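You operate a simulated robot arm through the tools that you are given. There is no shell and no other tool. Be economical: measure what you need, move in short steps, check, and stop when the job is done.

Carry out the task below with a simulated robot arm. There is one attempt and no reset: what you move stays moved.

JOB
Swap the plug of outlet 57 for the blue nozzle: air off and released first, on again after.
Fine: hold the exhaust button till the gauge shows nought; the plug goes in the plugs rack.

It is judged by the outcome, as a careful person would: the job done as asked, and still so three seconds after it is handed in. It fails if anything else is knocked over, pushed out of place, dropped, spilled or broken.

ROBOT AND FRAMES
A 7-joint arm with a two-finger parallel gripper, fixed in place. Base frame: the origin is at the foot of the arm, x ahead of it, y to its left, z up. Lengths are in mm, angles in degrees, forces in N, time in s.
With the tool pointing down near the work surface it reaches from about 360 to 780 mm from the base axis. Its first joint turns from -166.0 to 166.0 degrees. Payload 3.91 kg.
The TCP is the grasp point between the finger pads, 30 mm short of the fingertips. In the tool frame z runs along the fingers and y along their closing line. The gripper opens to 110 mm. The fingers are 20 mm wide and 10 mm thick; the gripper's body (48 by 112 mm) begins 55 mm behind the TCP.
Orientation is that of the tool frame in the base frame, as a unit quaternion [x, y, z, w]. With the fingers straight down and closing along the base's y, the tool's x points along the base's -x, its y along +y and its z along -z.

CONTROLS
- The arm moves only by the tool apply_moves. Its argument "steps" is a list that holds one entry, the list of rows, each a list of 7 numbers: the opening, from 0 (shut) to 1 (fully open), then the shift along the tool's x, y, z in mm, then the turn, a rotation vector about the tool's x, y, z in degrees. In form: [[[gripper, tx, ty, tz, wx, wy, wz], ...]]. A call has 1 to 10 rows; each row is the pose to reach, as a shift and turn from the pose commanded when the call began, along the tool's axes at that moment. Each row takes 0.2 s and may step no farther than 50 mm and 8.6 degrees from the row before; otherwise, or with a gripper value out of range, the whole call is refused. Where a pose cannot be reached the arm comes as near as it can. A force on the tool above 40 N (or 10 N above the force at the start of the call, whichever is more), or a blocked arm, ends the call early, and 0.2 s more pass. Each finger travels about 153 mm/s and halts on what it meets, pressing with about 41 N; the grip force reading is that of the motor and also rises with nothing between the fingers. The clock runs only during rows and for 0.2 s after the last one: add rows that repeat a pose to give the fingers time. It gives the time, the measured TCP pose, the force on the tool (base axes), the opening and the grip force at its end, in the units of the frame above (readings bear some noise), and new pictures: "show" is both (left out), scene, wrist or none.
- Cameras (640 x 400 px; columns grow to the right, rows downward): "scene" is fixed at [49.1, -650.4, 1596.3]; the picture's right is [0.80, -0.60, 0.00], its down [-0.56, -0.74, -0.38] and it looks along [0.23, 0.30, -0.93] (base axes); focal length 325 px, centre (320, 200). "wrist" rides on the gripper at [-36, 0, -57] in the tool frame; the picture's right is [0.00, -1.00, 0.00], its down [0.97, 0.00, -0.24] and it looks along [0.24, 0.00, 0.97] (tool axes); focal length 218 px, centre (320, 200). There is no depth. A picture from a camera that has moved, and an enlarged one, comes with that camera's place and axes in the base frame and with its lens.
- raise_lower(by): slides the trunk up (or, below 0, down) by that many mm; the arm rides with it, the base frame stays. It gives what a move gives, with no picture.
- enlarge(camera, box): a new picture of the part [left, top, right, bottom] of that camera's present view, enlarged. The clock stands still meanwhile.
- finish_job(): hands the job in; it is judged then, once.

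Go step by step. Nothing tells you positions but the pictures and the camera data: compare them with the known pose of the tool, close in by small moves and look again before you grip or let go. The budget is 120 turns and 170 pictures, counting those below and the enlarged ones. Unless the task says otherwise, let go and move clear before handing in, and close with one line.

The tools are called as name(argument=value, ...) on one line, values as JSON. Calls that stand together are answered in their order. apply_moves: Moves the arm, as the interface text tells. Its arguments: {"type":"object","properties":{"steps":{"type":"array"},"show":{"type":"string","enum":["both","scene","wrist","none"]}},"required":["steps"]} The other tools are called the same way: raise_lower (by) slides the trunk up or down; enlarge (camera, box) takes an enlarged picture of a part of a camera's view; finish_job () hands the job in.

At the start:

```text
clock: 0.0
ee_pos: [182.9, -352.0, 1201.4]
ee_rot: [0.001, 1.0, 0.0, 0.0]
force: [-0.5, 0.1, 0.4]
width: 110.1
grasp_force: 0.1
trunk travel left (down, up): [-575.0, 35.0]
```

scene: 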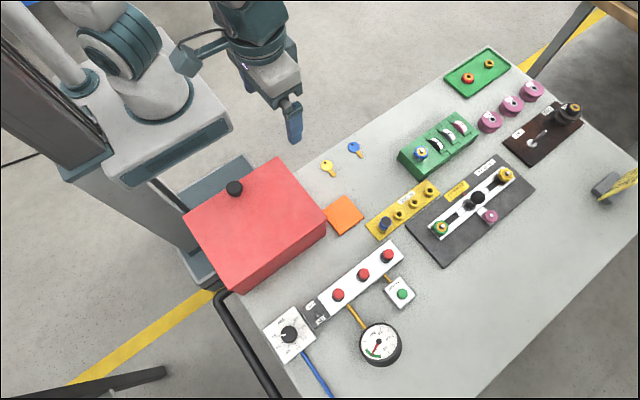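
wrist: 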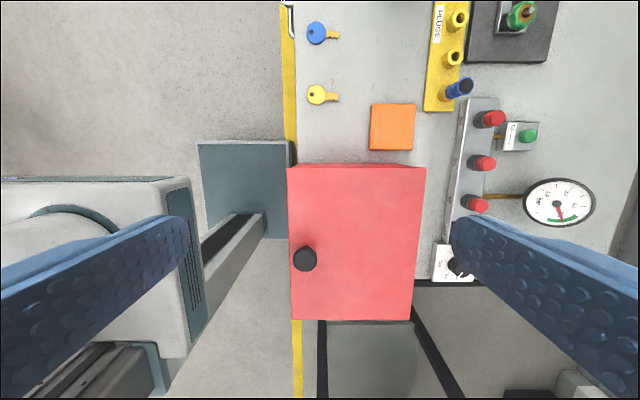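

I see a pneumatic board with a valve/regulator, manifold with red buttons, gauge, plugs rack, nozzles and so on. I'll enlarge the main regions to read labels first.

enlarge(camera="scene", box=[250, 230, 430, 390])

enlarge(camera="scene", box=[360, 100, 540, 270])

enlarge(camera="scene", box=[440, 40, 640, 200])

```text
2.50 times, centred on (340, 310) of scene
camera zoom: at [49.1, -650.4, 1596.3], right [0.8, -0.6, 0.0], down [-0.56, -0.74, -0.38], along [0.23, 0.3, -0.93], focal length 812 px, centre (270, -75)
```

zoom: 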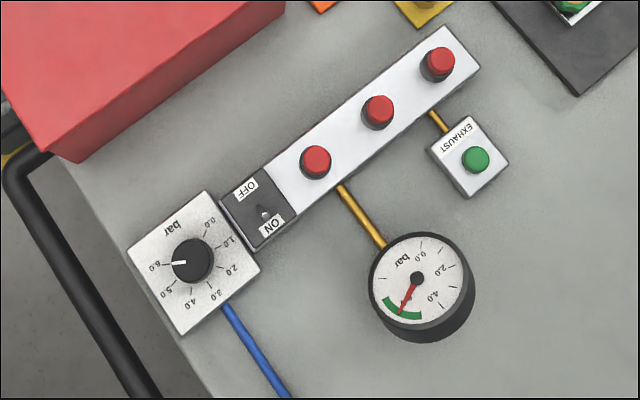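

```text
2.35 times, centred on (450, 185) of scene
camera zoom: at [49.1, -650.4, 1596.3], right [0.8, -0.6, 0.0], down [-0.56, -0.74, -0.38], along [0.23, 0.3, -0.93], focal length 764 px, centre (14, 235)
```

zoom: 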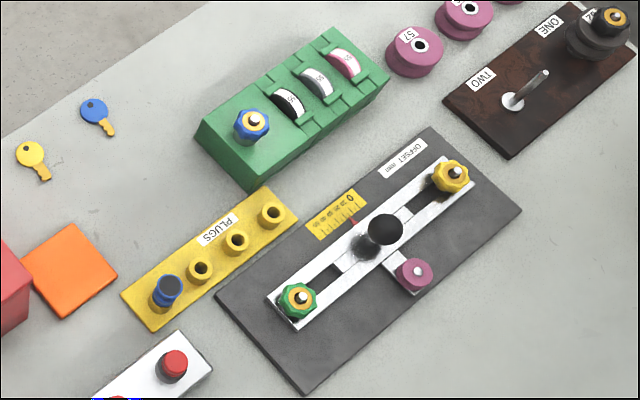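

```text
2.50 times, centred on (540, 120) of scene
camera zoom: at [49.1, -650.4, 1596.3], right [0.8, -0.6, 0.0], down [-0.56, -0.74, -0.38], along [0.23, 0.3, -0.93], focal length 812 px, centre (-230, 400)
```

zoom: 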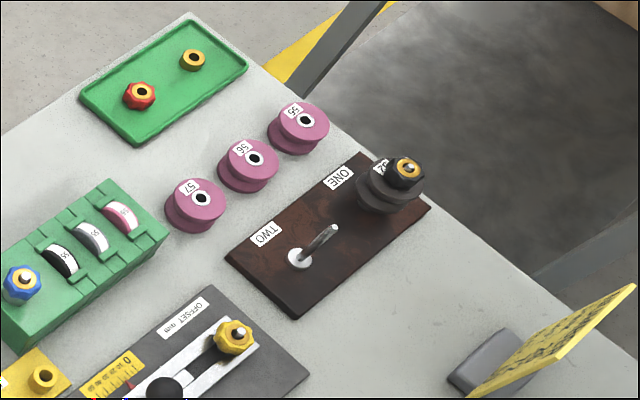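

The valve is an ON/OFF toggle, with an exhaust button beside the gauge; I still have to find which outlet is 57 and which thing is the blue nozzle. I'll look more tightly.

enlarge(camera="scene", box=[580, 150, 640, 210])

enlarge(camera="scene", box=[300, 235, 420, 325])

enlarge(camera="wrist", box=[420, 70, 600, 290])

```text
6.67 times, centred on (610, 180) of scene
camera zoom: at [49.1, -650.4, 1596.3], right [0.8, -0.6, 0.0], down [-0.56, -0.74, -0.38], along [0.23, 0.3, -0.93], focal length 2165 px, centre (-1613, 333)
```

zoom: 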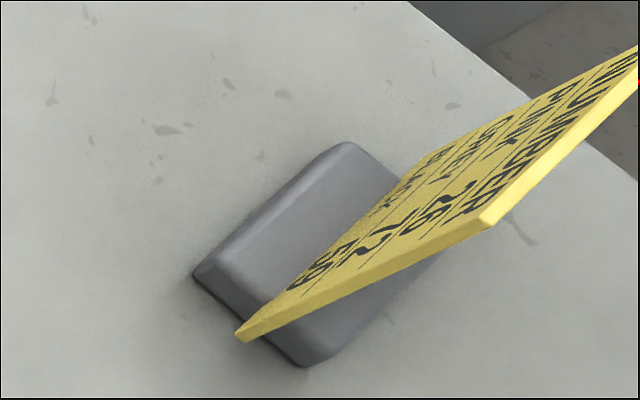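

```text
4.44 times, centred on (360, 280) of scene
camera zoom: at [49.1, -650.4, 1596.3], right [0.8, -0.6, 0.0], down [-0.56, -0.74, -0.38], along [0.23, 0.3, -0.93], focal length 1443 px, centre (142, -156)
```

zoom: 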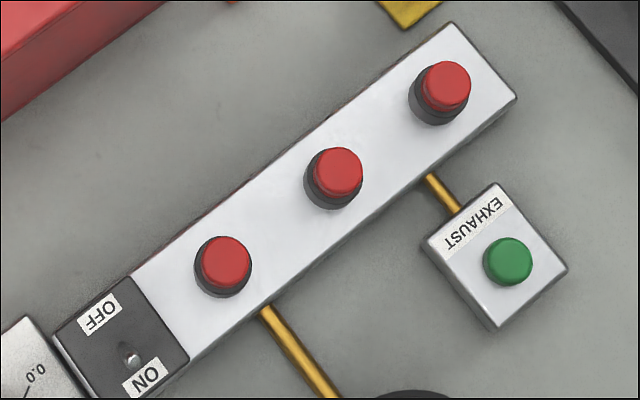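

```text
1.82 times, centred on (510, 180) of wrist
camera zoom: at [219.3, -351.4, 1258.4], right [0.0, -1.0, 0.0], down [-0.97, 0.0, 0.24], along [-0.24, 0.0, -0.97], focal length 397 px, centre (-26, 236)
```

zoom: 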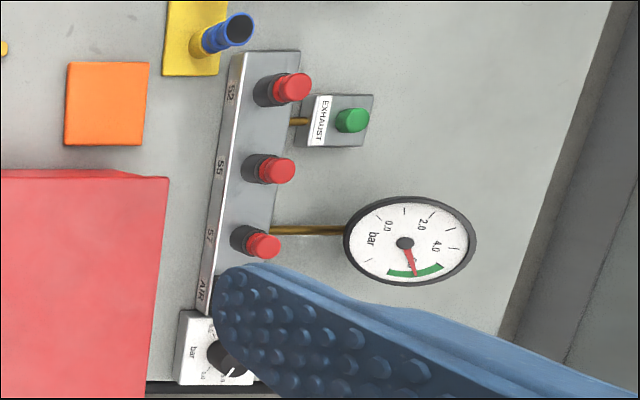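

Labels on the manifold's side face read AIR, 57, 55, 12(?), so outlet 57 is the red plug next to the switch, about (117,-617). I'll move the wrist camera over the area to look closer at the blue item in the rack.

apply_moves(steps=[[[1, -12, -42, 8, 0, 0, 0], [1, -24, -84, 16, 0, 0, 0], [1, -36, -126, 24, 0, 0, 0], [1, -48, -168, 32, 0, 0, 0], [1, -60, -210, 40, 0, 0, 0], [1, -67, -240, 50, 0, 0, 0]]])

```text
clock: 1.4
ee_pos: [250.4, -592.0, 1149.7]
ee_rot: [0.001, 1.0, -0.001, 0.0]
force: [0.1, -0.4, -0.2]
width: 110.1
grasp_force: 0.1
trunk travel left (down, up): [-575.0, 35.0]
camera wrist: at [287.3, -591.7, 1206.3], right [0.0, -1.0, 0.0], down [-0.97, 0.0, 0.24], along [-0.24, 0.0, -0.97], focal length 218 px, centre (320, 200)
```

scene: 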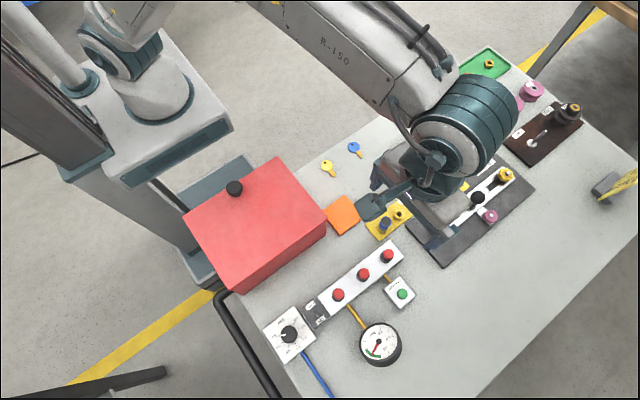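
wrist: 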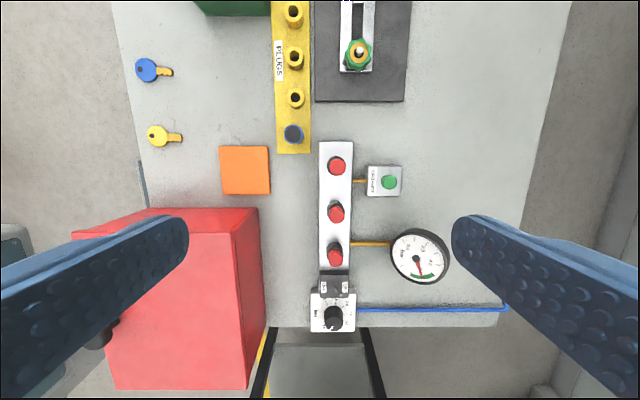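

I'll zoom in on the rack and manifold from here.

enlarge(camera="wrist", box=[260, 80, 420, 200])

enlarge(camera="wrist", box=[290, 200, 450, 340])

enlarge(camera="wrist", box=[190, 0, 420, 110])

```text
3.33 times, centred on (340, 140) of wrist
camera zoom: at [287.3, -591.7, 1206.3], right [0.0, -1.0, 0.0], down [-0.97, 0.0, 0.24], along [-0.24, 0.0, -0.97], focal length 728 px, centre (253, 400)
```

zoom: 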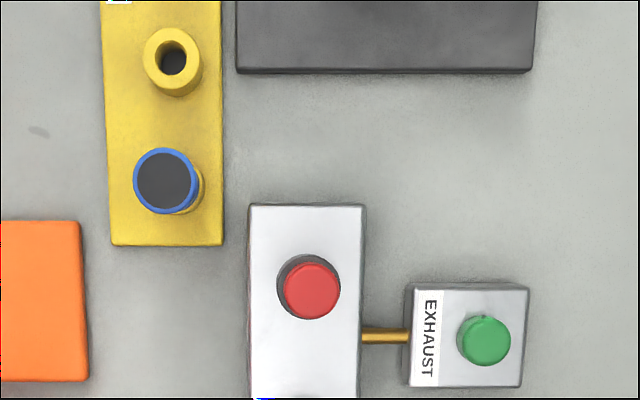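

```text
2.86 times, centred on (370, 270) of wrist
camera zoom: at [287.3, -591.7, 1206.3], right [0.0, -1.0, 0.0], down [-0.97, 0.0, 0.24], along [-0.24, 0.0, -0.97], focal length 624 px, centre (177, 0)
```

zoom: 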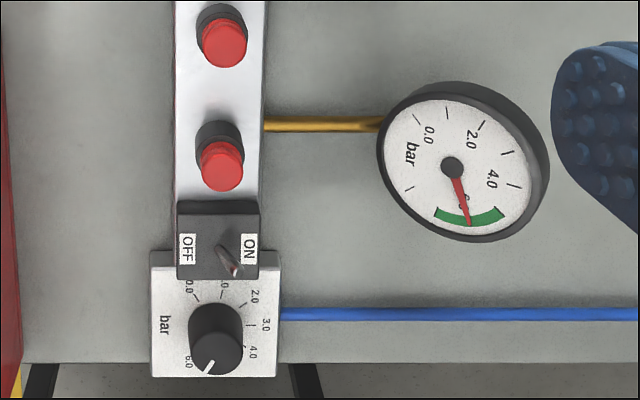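

```text
2.78 times, centred on (305, 55) of wrist
camera zoom: at [287.3, -591.7, 1206.3], right [0.0, -1.0, 0.0], down [-0.97, 0.0, 0.24], along [-0.24, 0.0, -0.97], focal length 607 px, centre (362, 604)
```

zoom: 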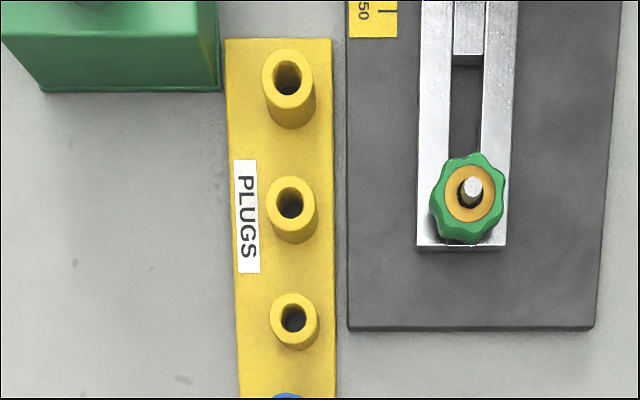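

The blue open-topped tube in the first PLUGS socket appears to be the blue nozzle, and the toggle now leans to ON (the -y side). I'll go closer to the toggle with the gripper shut.

apply_moves(steps=[[[0.6, 28, -10, 25, 0, 0, 0], [0.3, 56, -20, 50, 0, 0, 0], [0, 84, -30, 75, 0, 0, 0], [0, 112, -40, 100, 0, 0, 0], [0, 140, -50, 125, 0, 0, 0], [0, 170, -63, 150, 0, 0, 0], [0, 170, -63, 150, 0, 0, 0]]])

```text
clock: 3.0
ee_pos: [79.3, -655.1, 1001.8]
ee_rot: [-0.002, 1.0, -0.001, 0.0]
force: [1.2, 0.1, -1.4]
width: 0.0
grasp_force: 37.4
trunk travel left (down, up): [-575.0, 35.0]
camera wrist: at [114.9, -654.5, 1058.6], right [0.0, -1.0, 0.0], down [-0.97, 0.0, 0.24], along [-0.24, 0.0, -0.97], focal length 218 px, centre (320, 200)
```

scene: 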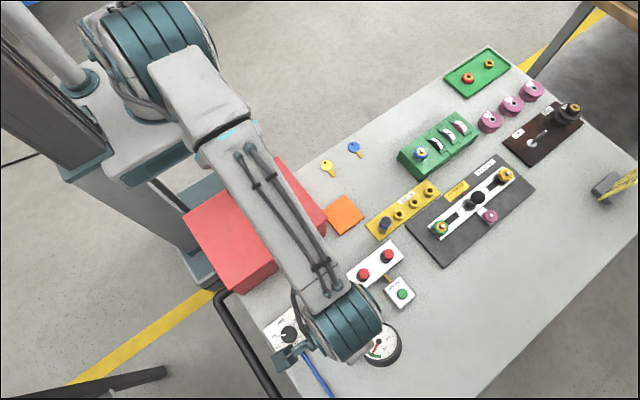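
wrist: 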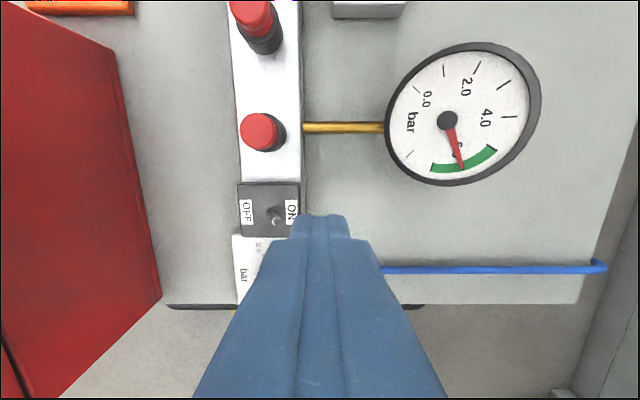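

The toggle is just left of the fingertips in the picture. I'll enlarge it to see how the lever leans.

enlarge(camera="wrist", box=[225, 170, 325, 245])

```text
5.33 times, centred on (275, 208) of wrist
camera zoom: at [114.9, -654.5, 1058.6], right [0.0, -1.0, 0.0], down [-0.97, 0.0, 0.24], along [-0.24, 0.0, -0.97], focal length 1164 px, centre (560, 160)
```

zoom: 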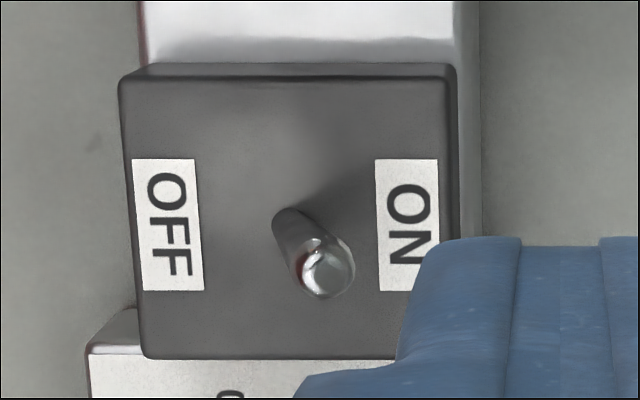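

Lever base about (65,-615,893), tip about (65,-625,916). I'll come down on its -y side and push it over towards OFF, then back away.

apply_moves(steps=[[[0, 14, 0, 35, 0, 0, 0], [0, 14, 0, 70, 0, 0, 0], [0, 14, 10, 70, 0, 0, 0], [0, 14, 20, 70, 0, 0, 0], [0, 14, 28, 70, 0, 0, 0], [0, 14, 36, 70, 0, 0, 0], [0, 14, 43, 70, 0, 0, 0], [0, 14, 20, 70, 0, 0, 0], [0, 14, 0, 50, 0, 0, 0], [0, 14, -20, 20, 0, 0, 0]]])

```text
clock: 4.6
ee_pos: [65.3, -623.0, 935.5]
ee_rot: [0.001, 1.0, -0.013, 0.0]
force: [-1.2, -19.0, -8.8]
width: 0.0
grasp_force: 38.1
trunk travel left (down, up): [-575.0, 35.0]
stopped in row 7: the force on the tool passed its limit (the readings are from after the stop); the commanded pose is now the measured one
camera wrist: at [102.1, -621.0, 992.0], right [0.0, -1.0, 0.03], down [-0.97, 0.01, 0.24], along [-0.24, -0.03, -0.97], focal length 218 px, centre (320, 200)
```

scene: 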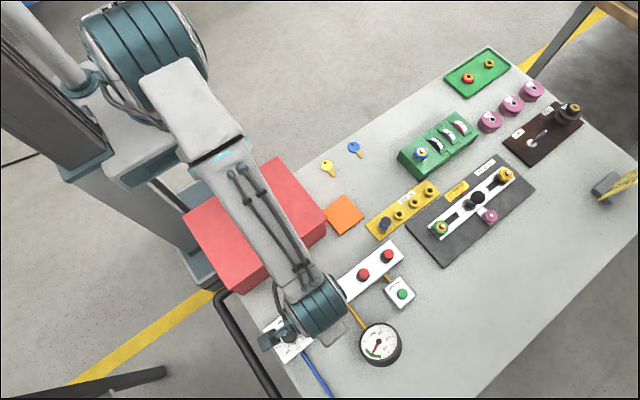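
wrist: 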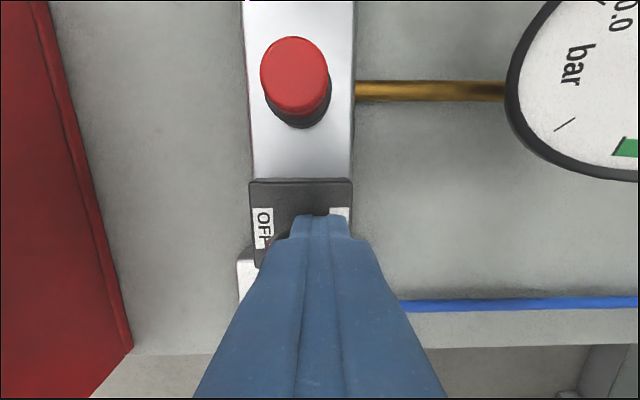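

The push was stopped with force at the lever, low on it. I'll back off and square up the tool, then look.

apply_moves(steps=[[[0, 0, -10, 0, -0.7, 0, 0], [0, 0, -27, -10, -1.5, 0, 0], [0, 0, -30, -40, -1.5, 0, 0]]], show="none")

enlarge(camera="wrist", box=[225, 140, 345, 245])

```text
clock: 5.4
ee_pos: [65.9, -648.8, 974.9]
ee_rot: [0.0, 1.0, 0.004, 0.0]
force: [0.3, 0.0, -0.2]
width: 0.0
grasp_force: 38.0
trunk travel left (down, up): [-575.0, 35.0]
```

```text
3.81 times, centred on (285, 192) of wrist
camera zoom: at [102.1, -649.9, 1031.9], right [0.0, -1.0, -0.01], down [-0.97, 0.0, 0.24], along [-0.24, 0.01, -0.97], focal length 832 px, centre (453, 229)
```

zoom: 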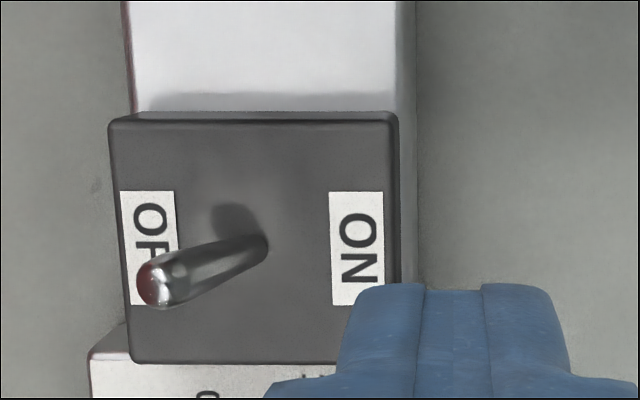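

The toggle is at OFF. Next I go over the exhaust button, about (233,-693), with the gripper shut.

apply_moves(steps=[[[0, -10, -5, -25, 0, 0, 0], [0, -50, -15, -25, 0, 0, 0], [0, -90, -25, -25, 0, 0, 0], [0, -130, -35, -20, 0, 0, 0], [0, -164, -44, 0, 0, 0, 0], [0, -164, -44, 15, 0, 0, 0]]], show="both")

```text
clock: 6.8
ee_pos: [229.9, -691.3, 958.4]
ee_rot: [-0.001, 1.0, 0.005, 0.0]
force: [-0.1, -1.1, -0.8]
width: 0.1
grasp_force: 37.9
trunk travel left (down, up): [-575.0, 35.0]
camera wrist: at [266.7, -691.5, 1014.9], right [0.0, -1.0, -0.01], down [-0.97, 0.0, 0.24], along [-0.24, 0.01, -0.97], focal length 218 px, centre (320, 200)
```

scene: 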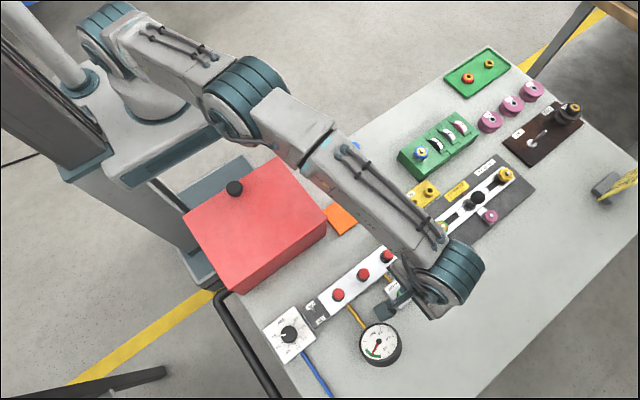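
wrist: 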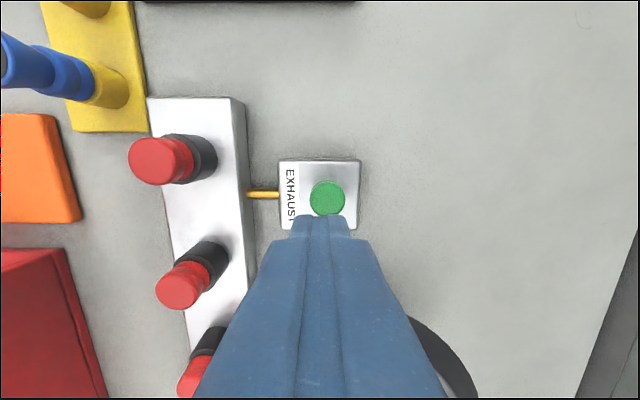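

The button centre works out at about (237,-695), top near z 890. I'll come down over it in small steps.

apply_moves(steps=[[[0, -7, -4, 8, 0, 0, 0], [0, -7, -4, 20, 0, 0, 0], [0, -7, -4, 26, 0, 0, 0], [0, -7, -4, 30, 0, 0, 0], [0, -7, -4, 33, 0, 0, 0], [0, -7, -4, 36, 0, 0, 0]]], show="wrist")

```text
clock: 8.2
ee_pos: [238.2, -697.0, 923.0]
ee_rot: [0.0, 1.0, 0.004, 0.0]
force: [0.0, -0.1, -0.2]
width: 0.2
grasp_force: 38.2
trunk travel left (down, up): [-575.0, 35.0]
camera wrist: at [273.7, -697.5, 980.0], right [0.0, -1.0, -0.01], down [-0.97, 0.0, 0.24], along [-0.24, 0.01, -0.97], focal length 218 px, centre (320, 200)
```

wrist: 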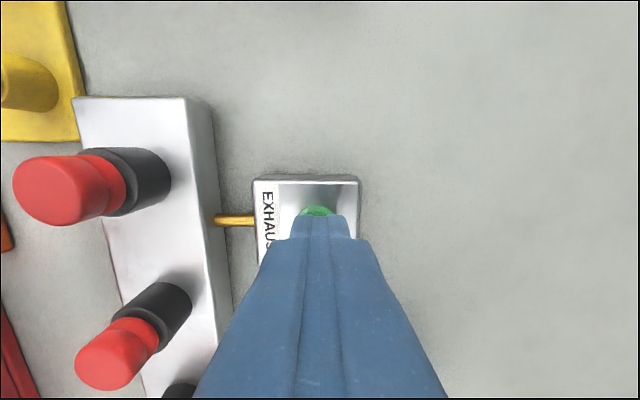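

No contact yet; the button is under the fingertips. Continuing down in small steps.

apply_moves(steps=[[[0, 0, 2, 2, 0, 0, 0], [0, 0, 2, 4, 0, 0, 0], [0, 0, 2, 6, 0, 0, 0], [0, 0, 2, 8, 0, 0, 0], [0, 0, 2, 9, 0, 0, 0], [0, 0, 2, 10, 0, 0, 0]]], show="none")

enlarge(camera="scene", box=[340, 260, 440, 380])

```text
clock: 9.6
ee_pos: [237.6, -695.4, 913.7]
ee_rot: [0.0, 1.0, 0.004, 0.0]
force: [-0.4, -1.5, 4.4]
width: 0.1
grasp_force: 37.5
trunk travel left (down, up): [-575.0, 35.0]
```

```text
3.33 times, centred on (390, 320) of scene
camera zoom: at [49.1, -650.4, 1596.3], right [0.8, -0.6, 0.0], down [-0.56, -0.74, -0.38], along [0.23, 0.3, -0.93], focal length 1082 px, centre (87, -200)
```

zoom: 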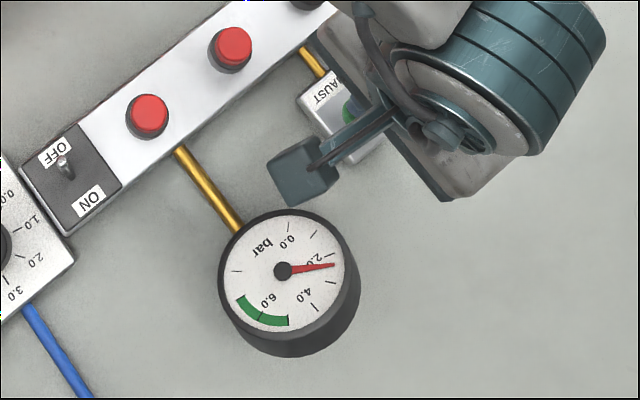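

The button is pressed and the gauge has fallen to about 2.5 bar. I'll hold on.

apply_moves(steps=[[[0, 0, 0, 0.5, 0, 0, 0], [0, 0, 0, 0.5, 0, 0, 0], [0, 0, 0, 0.5, 0, 0, 0], [0, 0, 0, 0.5, 0, 0, 0], [0, 0, 0, 0.5, 0, 0, 0], [0, 0, 0, 0.5, 0, 0, 0], [0, 0, 0, 0.5, 0, 0, 0], [0, 0, 0, 0.5, 0, 0, 0], [0, 0, 0, 0.5, 0, 0, 0], [0, 0, 0, 0.5, 0, 0, 0]]], show="none")

enlarge(camera="scene", box=[340, 300, 440, 380])

```text
clock: 11.8
ee_pos: [238.4, -694.4, 912.1]
ee_rot: [0.0, 1.0, 0.003, 0.0]
force: [1.0, -3.5, 8.5]
width: 0.1
grasp_force: 37.3
trunk travel left (down, up): [-575.0, 35.0]
```

```text
5.00 times, centred on (390, 340) of scene
camera zoom: at [49.1, -650.4, 1596.3], right [0.8, -0.6, 0.0], down [-0.56, -0.74, -0.38], along [0.23, 0.3, -0.93], focal length 1624 px, centre (-30, -500)
```

zoom: 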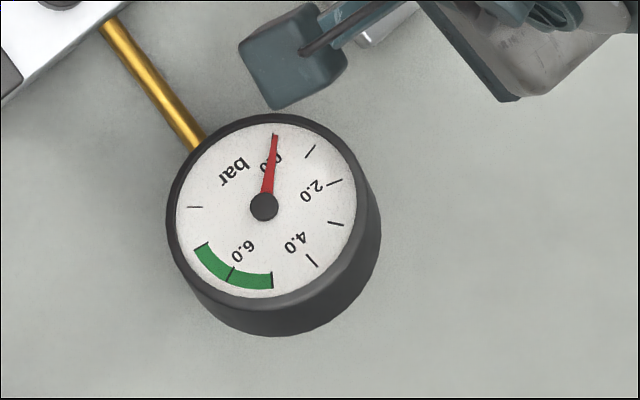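

The needle is about on 0.0; I'll hold a bit more to be sure, then lift off.

apply_moves(steps=[[[0, 0, 0, 0, 0, 0, 0], [0, 0, 0, 0, 0, 0, 0], [0, 0, 0, 0, 0, 0, 0], [0, 0, 0, 0, 0, 0, 0], [0, 0, 0, 0, 0, 0, 0], [0, 0, 0, 0, 0, 0, 0], [0, 0, 0, 0, 0, 0, 0], [0, 0, 0, -10, 0, 0, 0], [0, 0, 0, -40, 0, 0, 0], [0, 0, 0, -85, 0, 0, 0]]], show="none")

enlarge(camera="scene", box=[340, 300, 440, 380])

```text
clock: 14.0
ee_pos: [238.3, -694.1, 997.0]
ee_rot: [-0.001, 1.0, 0.005, 0.0]
force: [-0.1, -0.1, -0.9]
width: 0.2
grasp_force: 38.2
trunk travel left (down, up): [-575.0, 35.0]
```

```text
5.00 times, centred on (390, 340) of scene
camera zoom: at [49.1, -650.4, 1596.3], right [0.8, -0.6, 0.0], down [-0.56, -0.74, -0.38], along [0.23, 0.3, -0.93], focal length 1624 px, centre (-30, -500)
```

zoom: 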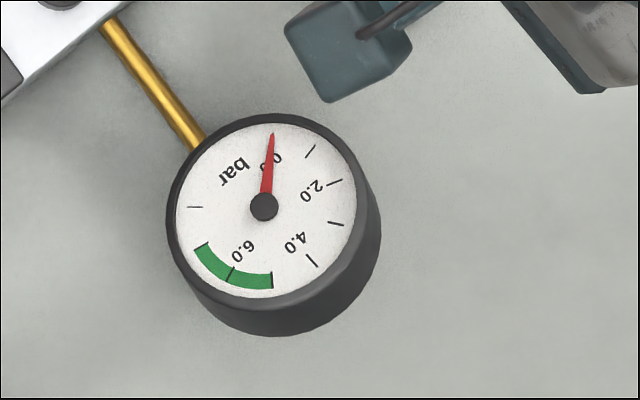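

The gauge stays at zero after release. Now over outlet 57's plug, with the gripper opened halfway.

apply_moves(steps=[[[0.2, 20, 12, -15, 0, 0, 0], [0.4, 50, 28, -15, 0, 0, 0], [0.5, 85, 48, -15, 0, 0, 0], [0.5, 110, 70, -10, 0, 0, 0], [0.5, 121, 78, 0, 0, 0, 0]]], show="wrist")

enlarge(camera="wrist", box=[250, 100, 410, 250])

```text
clock: 15.2
ee_pos: [117.1, -618.9, 997.7]
ee_rot: [0.0, 1.0, 0.005, 0.0]
force: [0.1, 0.3, -0.2]
width: 54.6
grasp_force: 0.0
trunk travel left (down, up): [-575.0, 35.0]
camera wrist: at [152.7, -618.5, 1054.5], right [0.0, -1.0, -0.01], down [-0.97, 0.0, 0.24], along [-0.24, 0.01, -0.97], focal length 218 px, centre (320, 200)
```

wrist: 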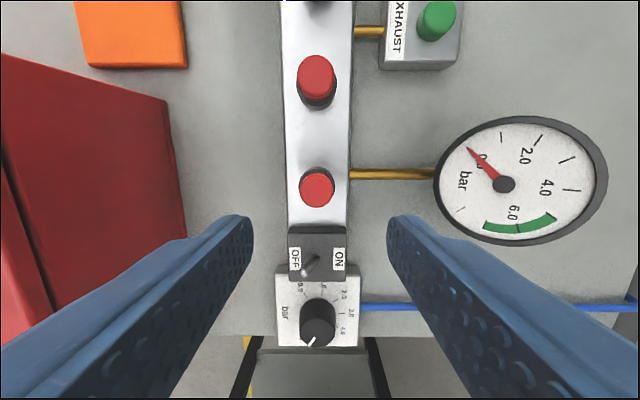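

```text
2.67 times, centred on (330, 175) of wrist
camera zoom: at [152.7, -618.5, 1054.5], right [0.0, -1.0, -0.01], down [-0.97, 0.0, 0.24], along [-0.24, 0.01, -0.97], focal length 582 px, centre (293, 267)
```

zoom: 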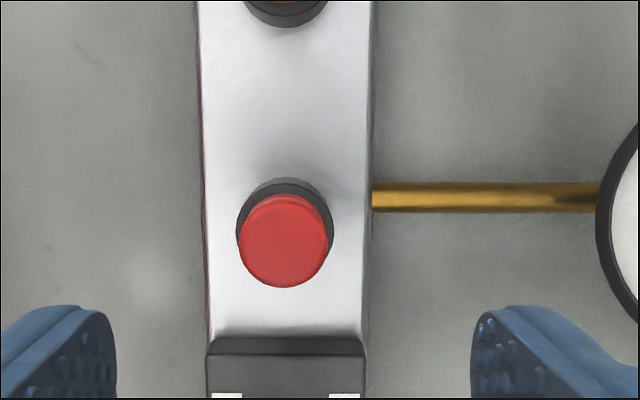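

Plug 57's centre works out at about (126,-615), head about 21 mm wide. I'll come down around it and look before gripping.

apply_moves(steps=[[[0.5, -8.6, 3.6, 20, 0.5, 0, 0], [0.5, -8.6, 3.6, 45, 0.5, 0, 0], [0.5, -8.6, 3.6, 62, 0.5, 0, 0]]], show="both")

```text
clock: 16.0
ee_pos: [125.0, -613.6, 937.6]
ee_rot: [0.0, 1.0, 0.0, 0.0]
force: [-0.4, 0.5, 0.3]
width: 54.8
grasp_force: 0.0
trunk travel left (down, up): [-575.0, 35.0]
camera wrist: at [160.5, -613.2, 993.9], right [0.0, -1.0, 0.0], down [-0.97, 0.0, 0.24], along [-0.24, 0.0, -0.97], focal length 218 px, centre (320, 200)
```

scene: 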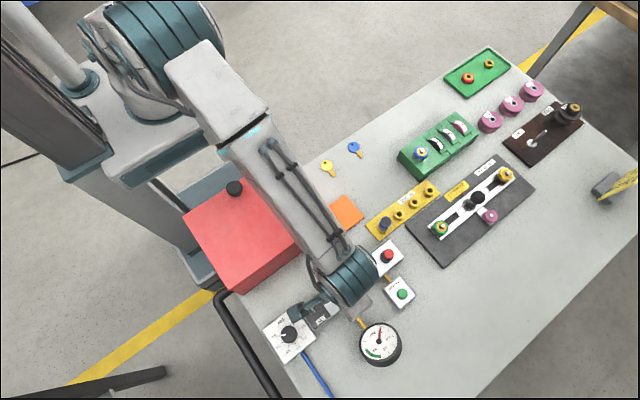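
wrist: 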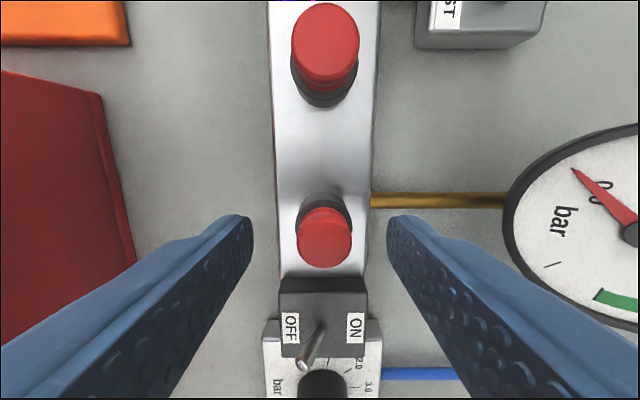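

Aligned within a couple of mm. I'll trim, lower slightly and close on the plug head.

apply_moves(steps=[[[0.5, -2, -1.5, 4, 0, 0, 0], [0.3, -2, -1.5, 4, 0, 0, 0], [0.1, -2, -1.5, 4, 0, 0, 0], [0.1, -2, -1.5, 4, 0, 0, 0], [0.1, -2, -1.5, 4, 0, 0, 0]]], show="wrist")

```text
clock: 17.2
ee_pos: [127.2, -615.0, 933.4]
ee_rot: [0.0, 1.0, 0.0, 0.0]
force: [1.5, -0.9, 1.3]
width: 19.9
grasp_force: 41.0
trunk travel left (down, up): [-575.0, 35.0]
camera wrist: at [162.8, -614.7, 989.6], right [0.0, -1.0, 0.0], down [-0.97, 0.0, 0.24], along [-0.24, 0.0, -0.97], focal length 218 px, centre (320, 200)
```

wrist: 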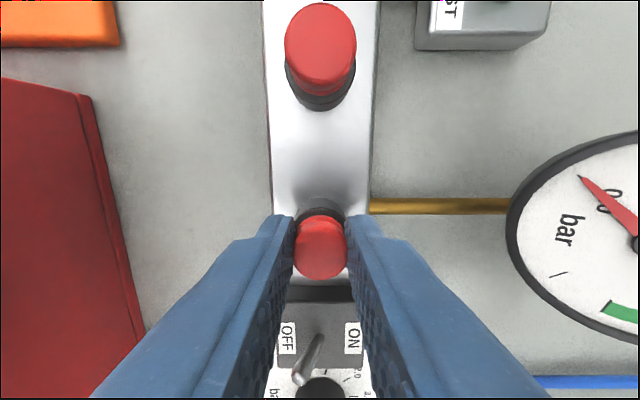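

Gripped at 19.9 mm. Now a straight pull in small steps, watching force.

apply_moves(steps=[[[0.1, 0, 0, -2, 0, 0, 0], [0.1, 0, 0, -4, 0, 0, 0], [0.1, 0, 0, -6, 0, 0, 0], [0.1, 0, 0, -9, 0, 0, 0], [0.1, 0, 0, -13, 0, 0, 0]]], show="wrist")

```text
clock: 18.4
ee_pos: [126.4, -614.0, 947.4]
ee_rot: [-0.001, 1.0, 0.0, 0.0]
force: [0.1, -1.0, -0.1]
width: 19.8
grasp_force: 40.4
trunk travel left (down, up): [-575.0, 35.0]
camera wrist: at [162.9, -614.3, 1003.4], right [0.0, -1.0, 0.0], down [-0.97, 0.0, 0.24], along [-0.24, 0.0, -0.97], focal length 218 px, centre (320, 200)
```

wrist: 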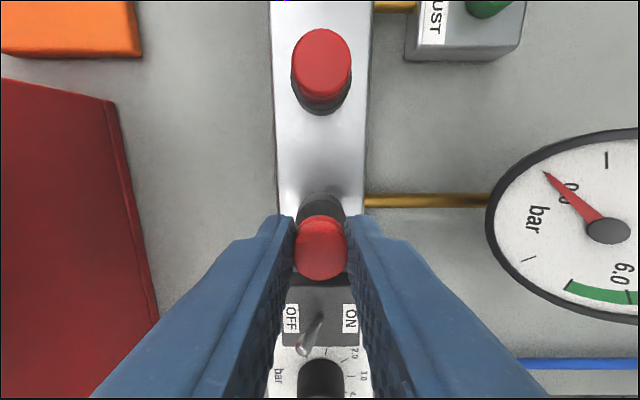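

The plug came out with the fingers. I'll lift it high and carry it over the second PLUGS socket, about (350,-560).

apply_moves(steps=[[[0.1, 0, 0, -40, 0, 0, 0], [0.1, 0, 0, -85, 0, 0, 0], [0.1, -35, 10, -95, 0, 0, 0], [0.1, -80, 20, -95, 0, 0, 0], [0.1, -125, 30, -95, 0, 0, 0], [0.1, -170, 40, -95, 0, 0, 0], [0.1, -200, 50, -95, 0, 0, 0], [0.1, -224, 54, -95, 0, 0, 0]]], show="both")

enlarge(camera="wrist", box=[240, 120, 400, 300])

```text
clock: 20.2
ee_pos: [354.0, -561.8, 1040.4]
ee_rot: [0.0, 1.0, -0.001, 0.001]
force: [-0.2, 0.1, -1.4]
width: 19.6
grasp_force: 41.0
trunk travel left (down, up): [-575.0, 35.0]
camera wrist: at [388.5, -561.5, 1097.1], right [0.0, -1.0, 0.0], down [-0.97, 0.0, 0.24], along [-0.24, 0.0, -0.97], focal length 218 px, centre (320, 200)
```

scene: 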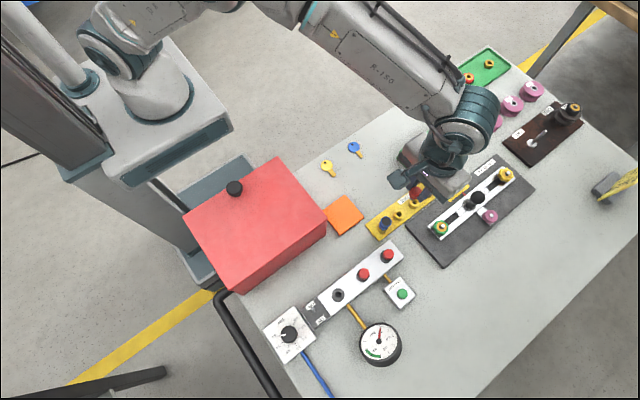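
wrist: 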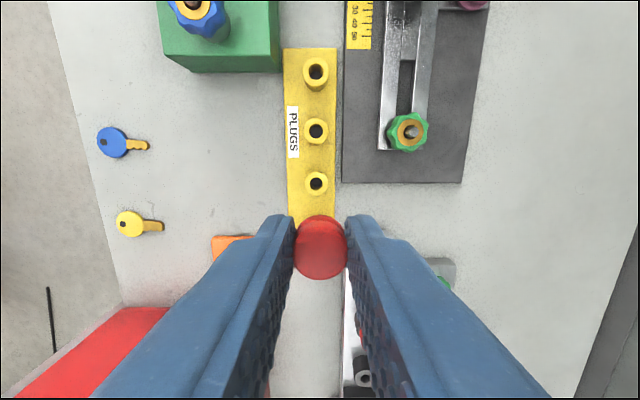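

```text
2.22 times, centred on (320, 210) of wrist
camera zoom: at [388.5, -561.5, 1097.1], right [0.0, -1.0, 0.0], down [-0.97, 0.0, 0.24], along [-0.24, 0.0, -0.97], focal length 485 px, centre (320, 178)
```

zoom: 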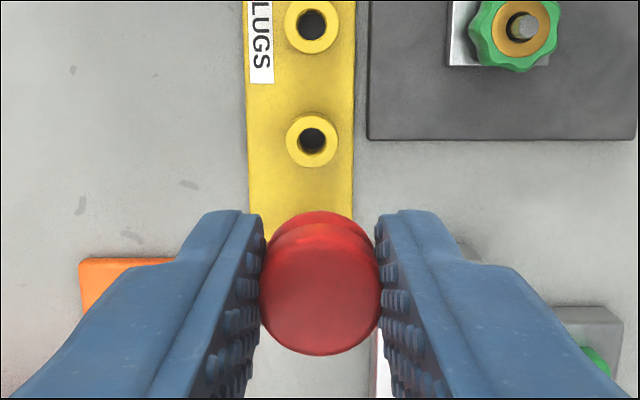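

Outlet 57 is empty now, and the free socket is at about (355,-558). I'll correct and come down partway, then look again.

apply_moves(steps=[[[0.1, -1, 3.5, 35, 0, 0, 0], [0.1, -1, 3.5, 70, 0, 0, 0], [0.1, -1, 3.5, 70, 0, 0, 0]]], show="wrist")

enlarge(camera="wrist", box=[260, 140, 380, 290])

enlarge(camera="scene", box=[360, 160, 480, 250])

```text
clock: 21.0
ee_pos: [351.2, -558.5, 971.6]
ee_rot: [0.0, 1.0, 0.0, 0.0]
force: [0.0, 1.0, -0.3]
width: 19.9
grasp_force: 41.5
trunk travel left (down, up): [-575.0, 35.0]
camera wrist: at [386.6, -557.6, 1027.9], right [0.0, -1.0, 0.0], down [-0.97, 0.0, 0.24], along [-0.24, 0.0, -0.97], focal length 218 px, centre (320, 200)
```

wrist: 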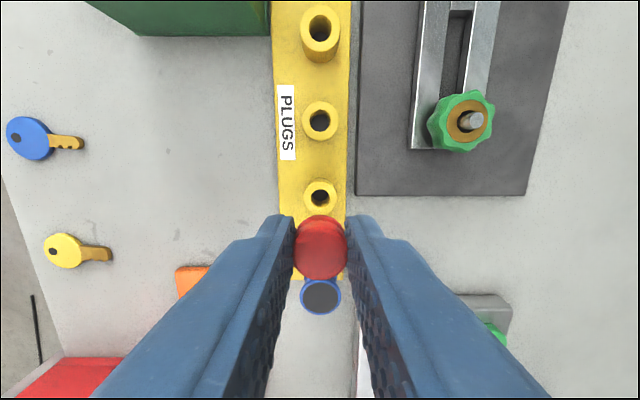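

```text
2.67 times, centred on (320, 215) of wrist
camera zoom: at [386.6, -557.6, 1027.9], right [0.0, -1.0, 0.0], down [-0.97, 0.0, 0.24], along [-0.24, 0.0, -0.97], focal length 582 px, centre (320, 160)
```

zoom: 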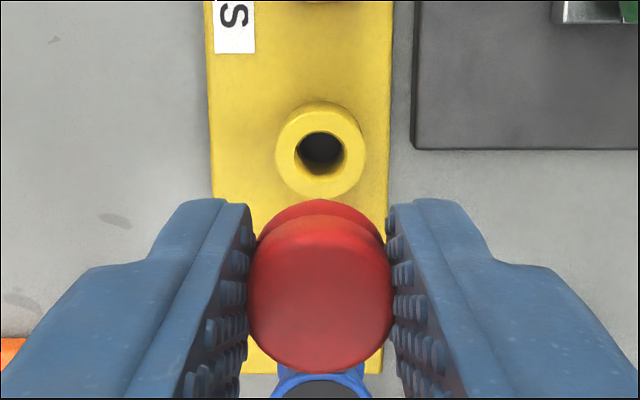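

```text
4.44 times, centred on (420, 205) of scene
camera zoom: at [49.1, -650.4, 1596.3], right [0.8, -0.6, 0.0], down [-0.56, -0.74, -0.38], along [0.23, 0.3, -0.93], focal length 1443 px, centre (-124, 178)
```

zoom: 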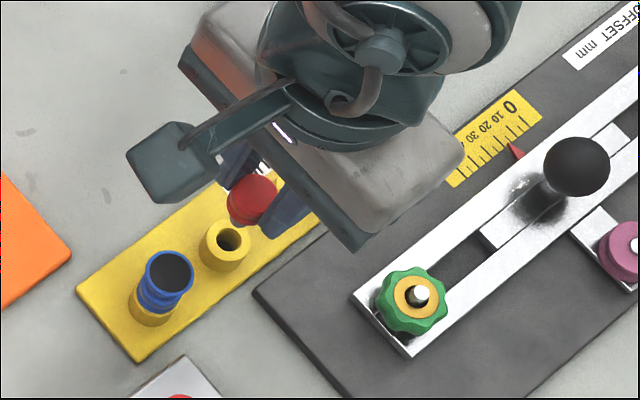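

The socket is about 4 mm further along +x than the tool; y is right. I'll correct and come down partway.

apply_moves(steps=[[[0.1, -4.3, 0, 10, 0, 0, 0], [0.1, -4.3, 0, 25, 0, 0, 0], [0.1, -4.3, 0, 28, 0, 0, 0]]], show="wrist")

enlarge(camera="wrist", box=[260, 140, 380, 290])

enlarge(camera="scene", box=[370, 180, 450, 240])

```text
clock: 21.8
ee_pos: [356.8, -557.4, 944.2]
ee_rot: [0.001, 1.0, 0.0, 0.0]
force: [0.2, 0.8, 0.3]
width: 19.8
grasp_force: 41.7
trunk travel left (down, up): [-575.0, 35.0]
camera wrist: at [391.4, -557.6, 1000.6], right [0.0, -1.0, 0.0], down [-0.97, 0.0, 0.24], along [-0.24, 0.0, -0.97], focal length 218 px, centre (320, 200)
```

wrist: 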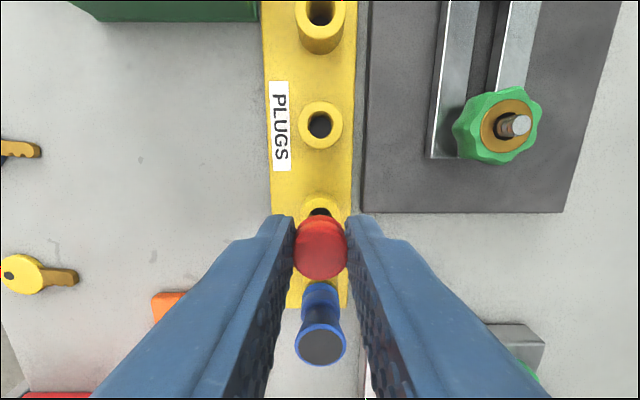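

```text
2.67 times, centred on (320, 215) of wrist
camera zoom: at [391.4, -557.6, 1000.6], right [0.0, -1.0, 0.0], down [-0.97, 0.0, 0.24], along [-0.24, 0.0, -0.97], focal length 582 px, centre (320, 160)
```

zoom: 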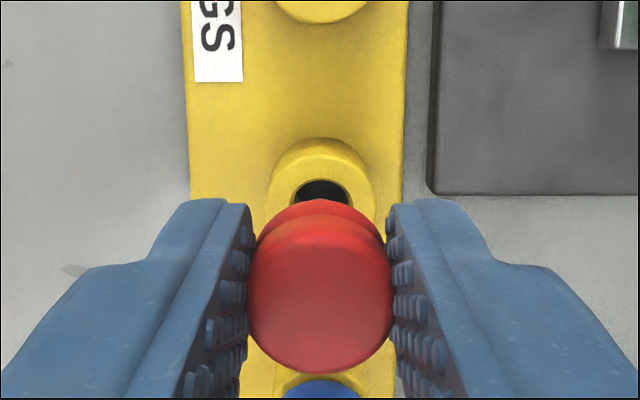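

```text
6.67 times, centred on (410, 210) of scene
camera zoom: at [49.1, -650.4, 1596.3], right [0.8, -0.6, 0.0], down [-0.56, -0.74, -0.38], along [0.23, 0.3, -0.93], focal length 2165 px, centre (-280, 133)
```

zoom: 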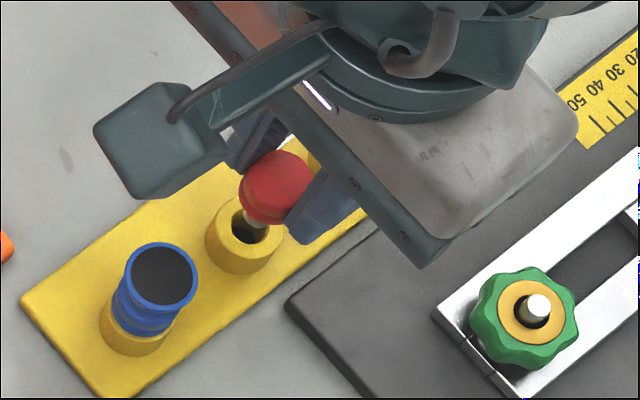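

The white stem is just over the hole; comparing both views I take about 1.5 mm back in x. I'll lower in small steps and watch the force.

apply_moves(steps=[[[0.1, 1.5, 0, 3, 0, 0, 0], [0.1, 1.5, 0, 6, 0, 0, 0], [0.1, 1.5, 0, 8, 0, 0, 0], [0.1, 1.5, 0, 10, 0, 0, 0]]], show="none")

enlarge(camera="scene", box=[370, 180, 450, 240])

enlarge(camera="wrist", box=[260, 140, 380, 290])

```text
clock: 22.8
ee_pos: [356.7, -557.3, 933.1]
ee_rot: [0.0, 1.0, 0.0, 0.001]
force: [-0.7, -0.2, -1.0]
width: 19.5
grasp_force: 41.3
trunk travel left (down, up): [-575.0, 35.0]
```

```text
6.67 times, centred on (410, 210) of scene
camera zoom: at [49.1, -650.4, 1596.3], right [0.8, -0.6, 0.0], down [-0.56, -0.74, -0.38], along [0.23, 0.3, -0.93], focal length 2165 px, centre (-280, 133)
```

zoom: 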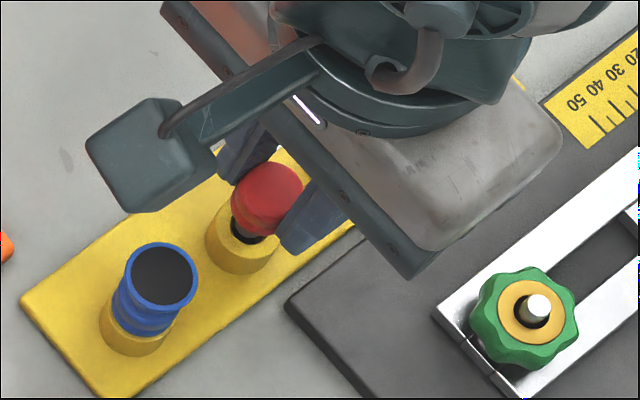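

```text
2.67 times, centred on (320, 215) of wrist
camera zoom: at [391.4, -557.2, 989.5], right [0.0, -1.0, 0.0], down [-0.97, 0.0, 0.24], along [-0.24, 0.0, -0.97], focal length 582 px, centre (320, 160)
```

zoom: 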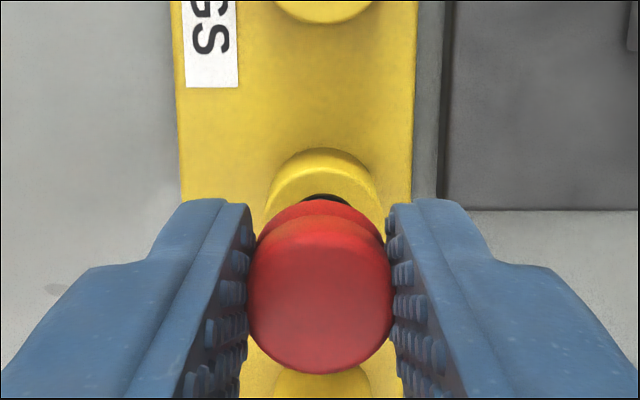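

The stem looks to be entering freely. I'll continue with a 0.5 mm y correction until contact.

apply_moves(steps=[[[0.1, 0, -0.5, 3, 0, 0, 0], [0.1, 0, -0.5, 6, 0, 0, 0], [0.1, 0, -0.5, 8, 0, 0, 0], [0.1, 0, -0.5, 10, 0, 0, 0], [0.1, 0, -0.5, 12, 0, 0, 0]]], show="none")

enlarge(camera="scene", box=[370, 180, 450, 240])

```text
clock: 24.0
ee_pos: [354.2, -557.0, 920.4]
ee_rot: [0.0, 1.0, 0.0, 0.0]
force: [0.8, 0.4, 1.0]
width: 19.6
grasp_force: 41.3
trunk travel left (down, up): [-575.0, 35.0]
```

```text
6.67 times, centred on (410, 210) of scene
camera zoom: at [49.1, -650.4, 1596.3], right [0.8, -0.6, 0.0], down [-0.56, -0.74, -0.38], along [0.23, 0.3, -0.93], focal length 2165 px, centre (-280, 133)
```

zoom: 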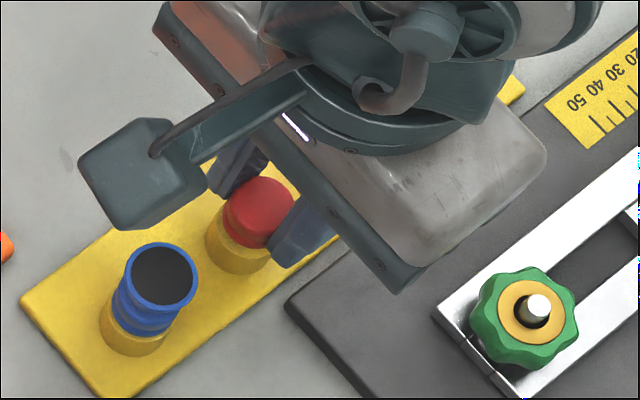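

Almost seated; lowering gently to contact.

apply_moves(steps=[[[0.1, 0, 0, 1.5, 0, 0, 0], [0.1, 0, 0, 3, 0, 0, 0], [0.1, 0, 0, 4, 0, 0, 0], [0.1, 0, 0, 5, 0, 0, 0]]], show="wrist")

enlarge(camera="scene", box=[370, 180, 450, 240])

```text
clock: 25.0
ee_pos: [354.9, -557.1, 915.5]
ee_rot: [0.0, 1.0, -0.001, 0.0]
force: [-0.7, -0.9, 5.3]
width: 19.7
grasp_force: 40.6
trunk travel left (down, up): [-575.0, 35.0]
camera wrist: at [390.8, -557.5, 973.7], right [0.0, -1.0, 0.0], down [-0.97, 0.0, 0.24], along [-0.24, 0.0, -0.97], focal length 218 px, centre (320, 200)
```

wrist: 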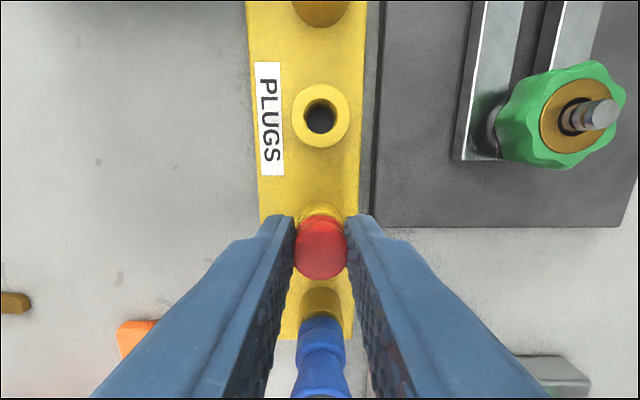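

```text
6.67 times, centred on (410, 210) of scene
camera zoom: at [49.1, -650.4, 1596.3], right [0.8, -0.6, 0.0], down [-0.56, -0.74, -0.38], along [0.23, 0.3, -0.93], focal length 2165 px, centre (-280, 133)
```

zoom: 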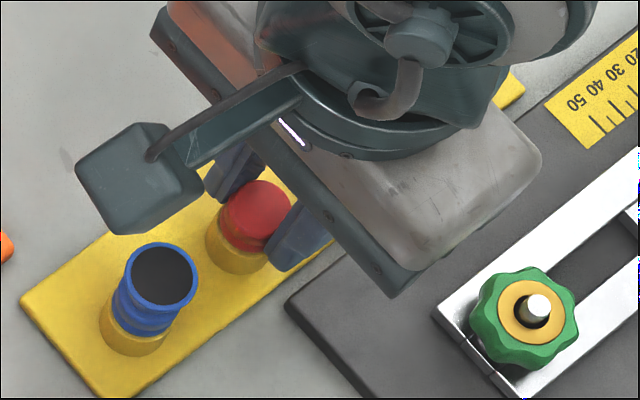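

Seated with 5 N. I'll open modestly and lift clear.

apply_moves(steps=[[[0.3, 0, 0, 0, 0, 0, 0], [0.3, 0, 0, 0, 0, 0, 0], [0.3, 0, 0, -20, 0, 0, 0], [0.4, 0, 0, -60, 0, 0, 0], [0.4, 20, 0, -85, 0, 0, 0], [0.4, 40, 0, -85, 0, 0, 0]]], show="both")

enlarge(camera="wrist", box=[260, 130, 380, 290])

```text
clock: 26.4
ee_pos: [313.7, -557.3, 1004.8]
ee_rot: [0.0, 1.0, 0.0, 0.0]
force: [-0.6, 0.0, -0.7]
width: 44.1
grasp_force: 0.0
trunk travel left (down, up): [-575.0, 35.0]
camera wrist: at [349.9, -557.9, 1060.0], right [0.0, -1.0, 0.0], down [-0.97, 0.0, 0.24], along [-0.24, 0.0, -0.97], focal length 218 px, centre (320, 200)
```

scene: 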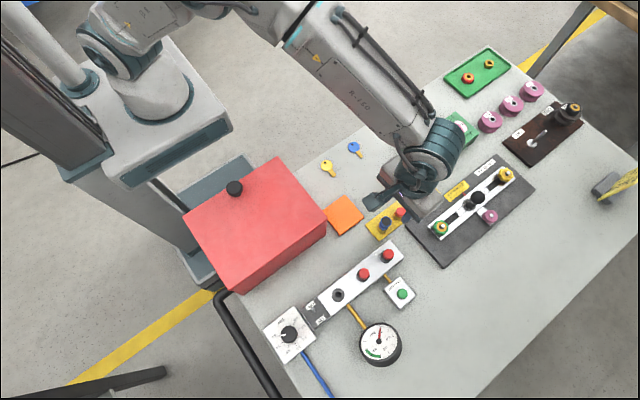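
wrist: 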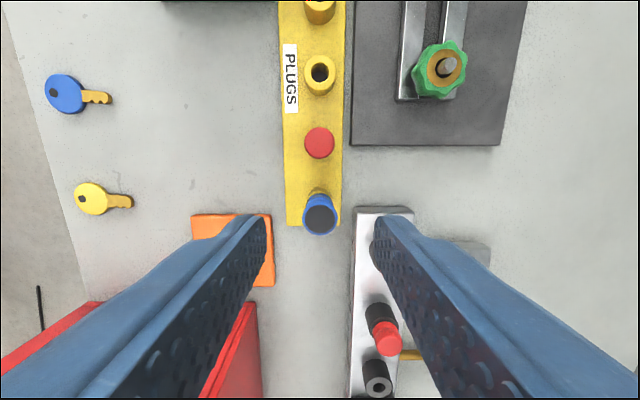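

```text
2.50 times, centred on (320, 210) of wrist
camera zoom: at [349.9, -557.9, 1060.0], right [0.0, -1.0, 0.0], down [-0.97, 0.0, 0.24], along [-0.24, 0.0, -0.97], focal length 546 px, centre (320, 175)
```

zoom: 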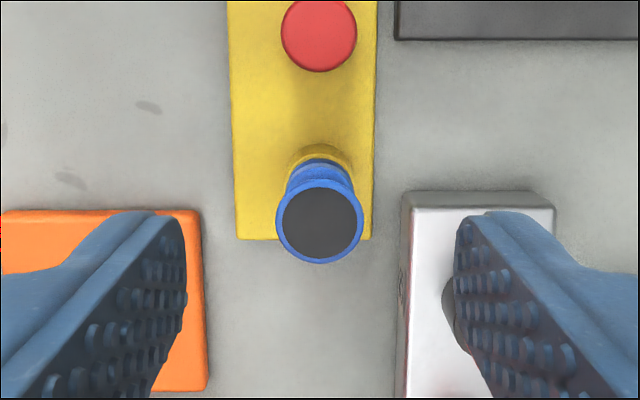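

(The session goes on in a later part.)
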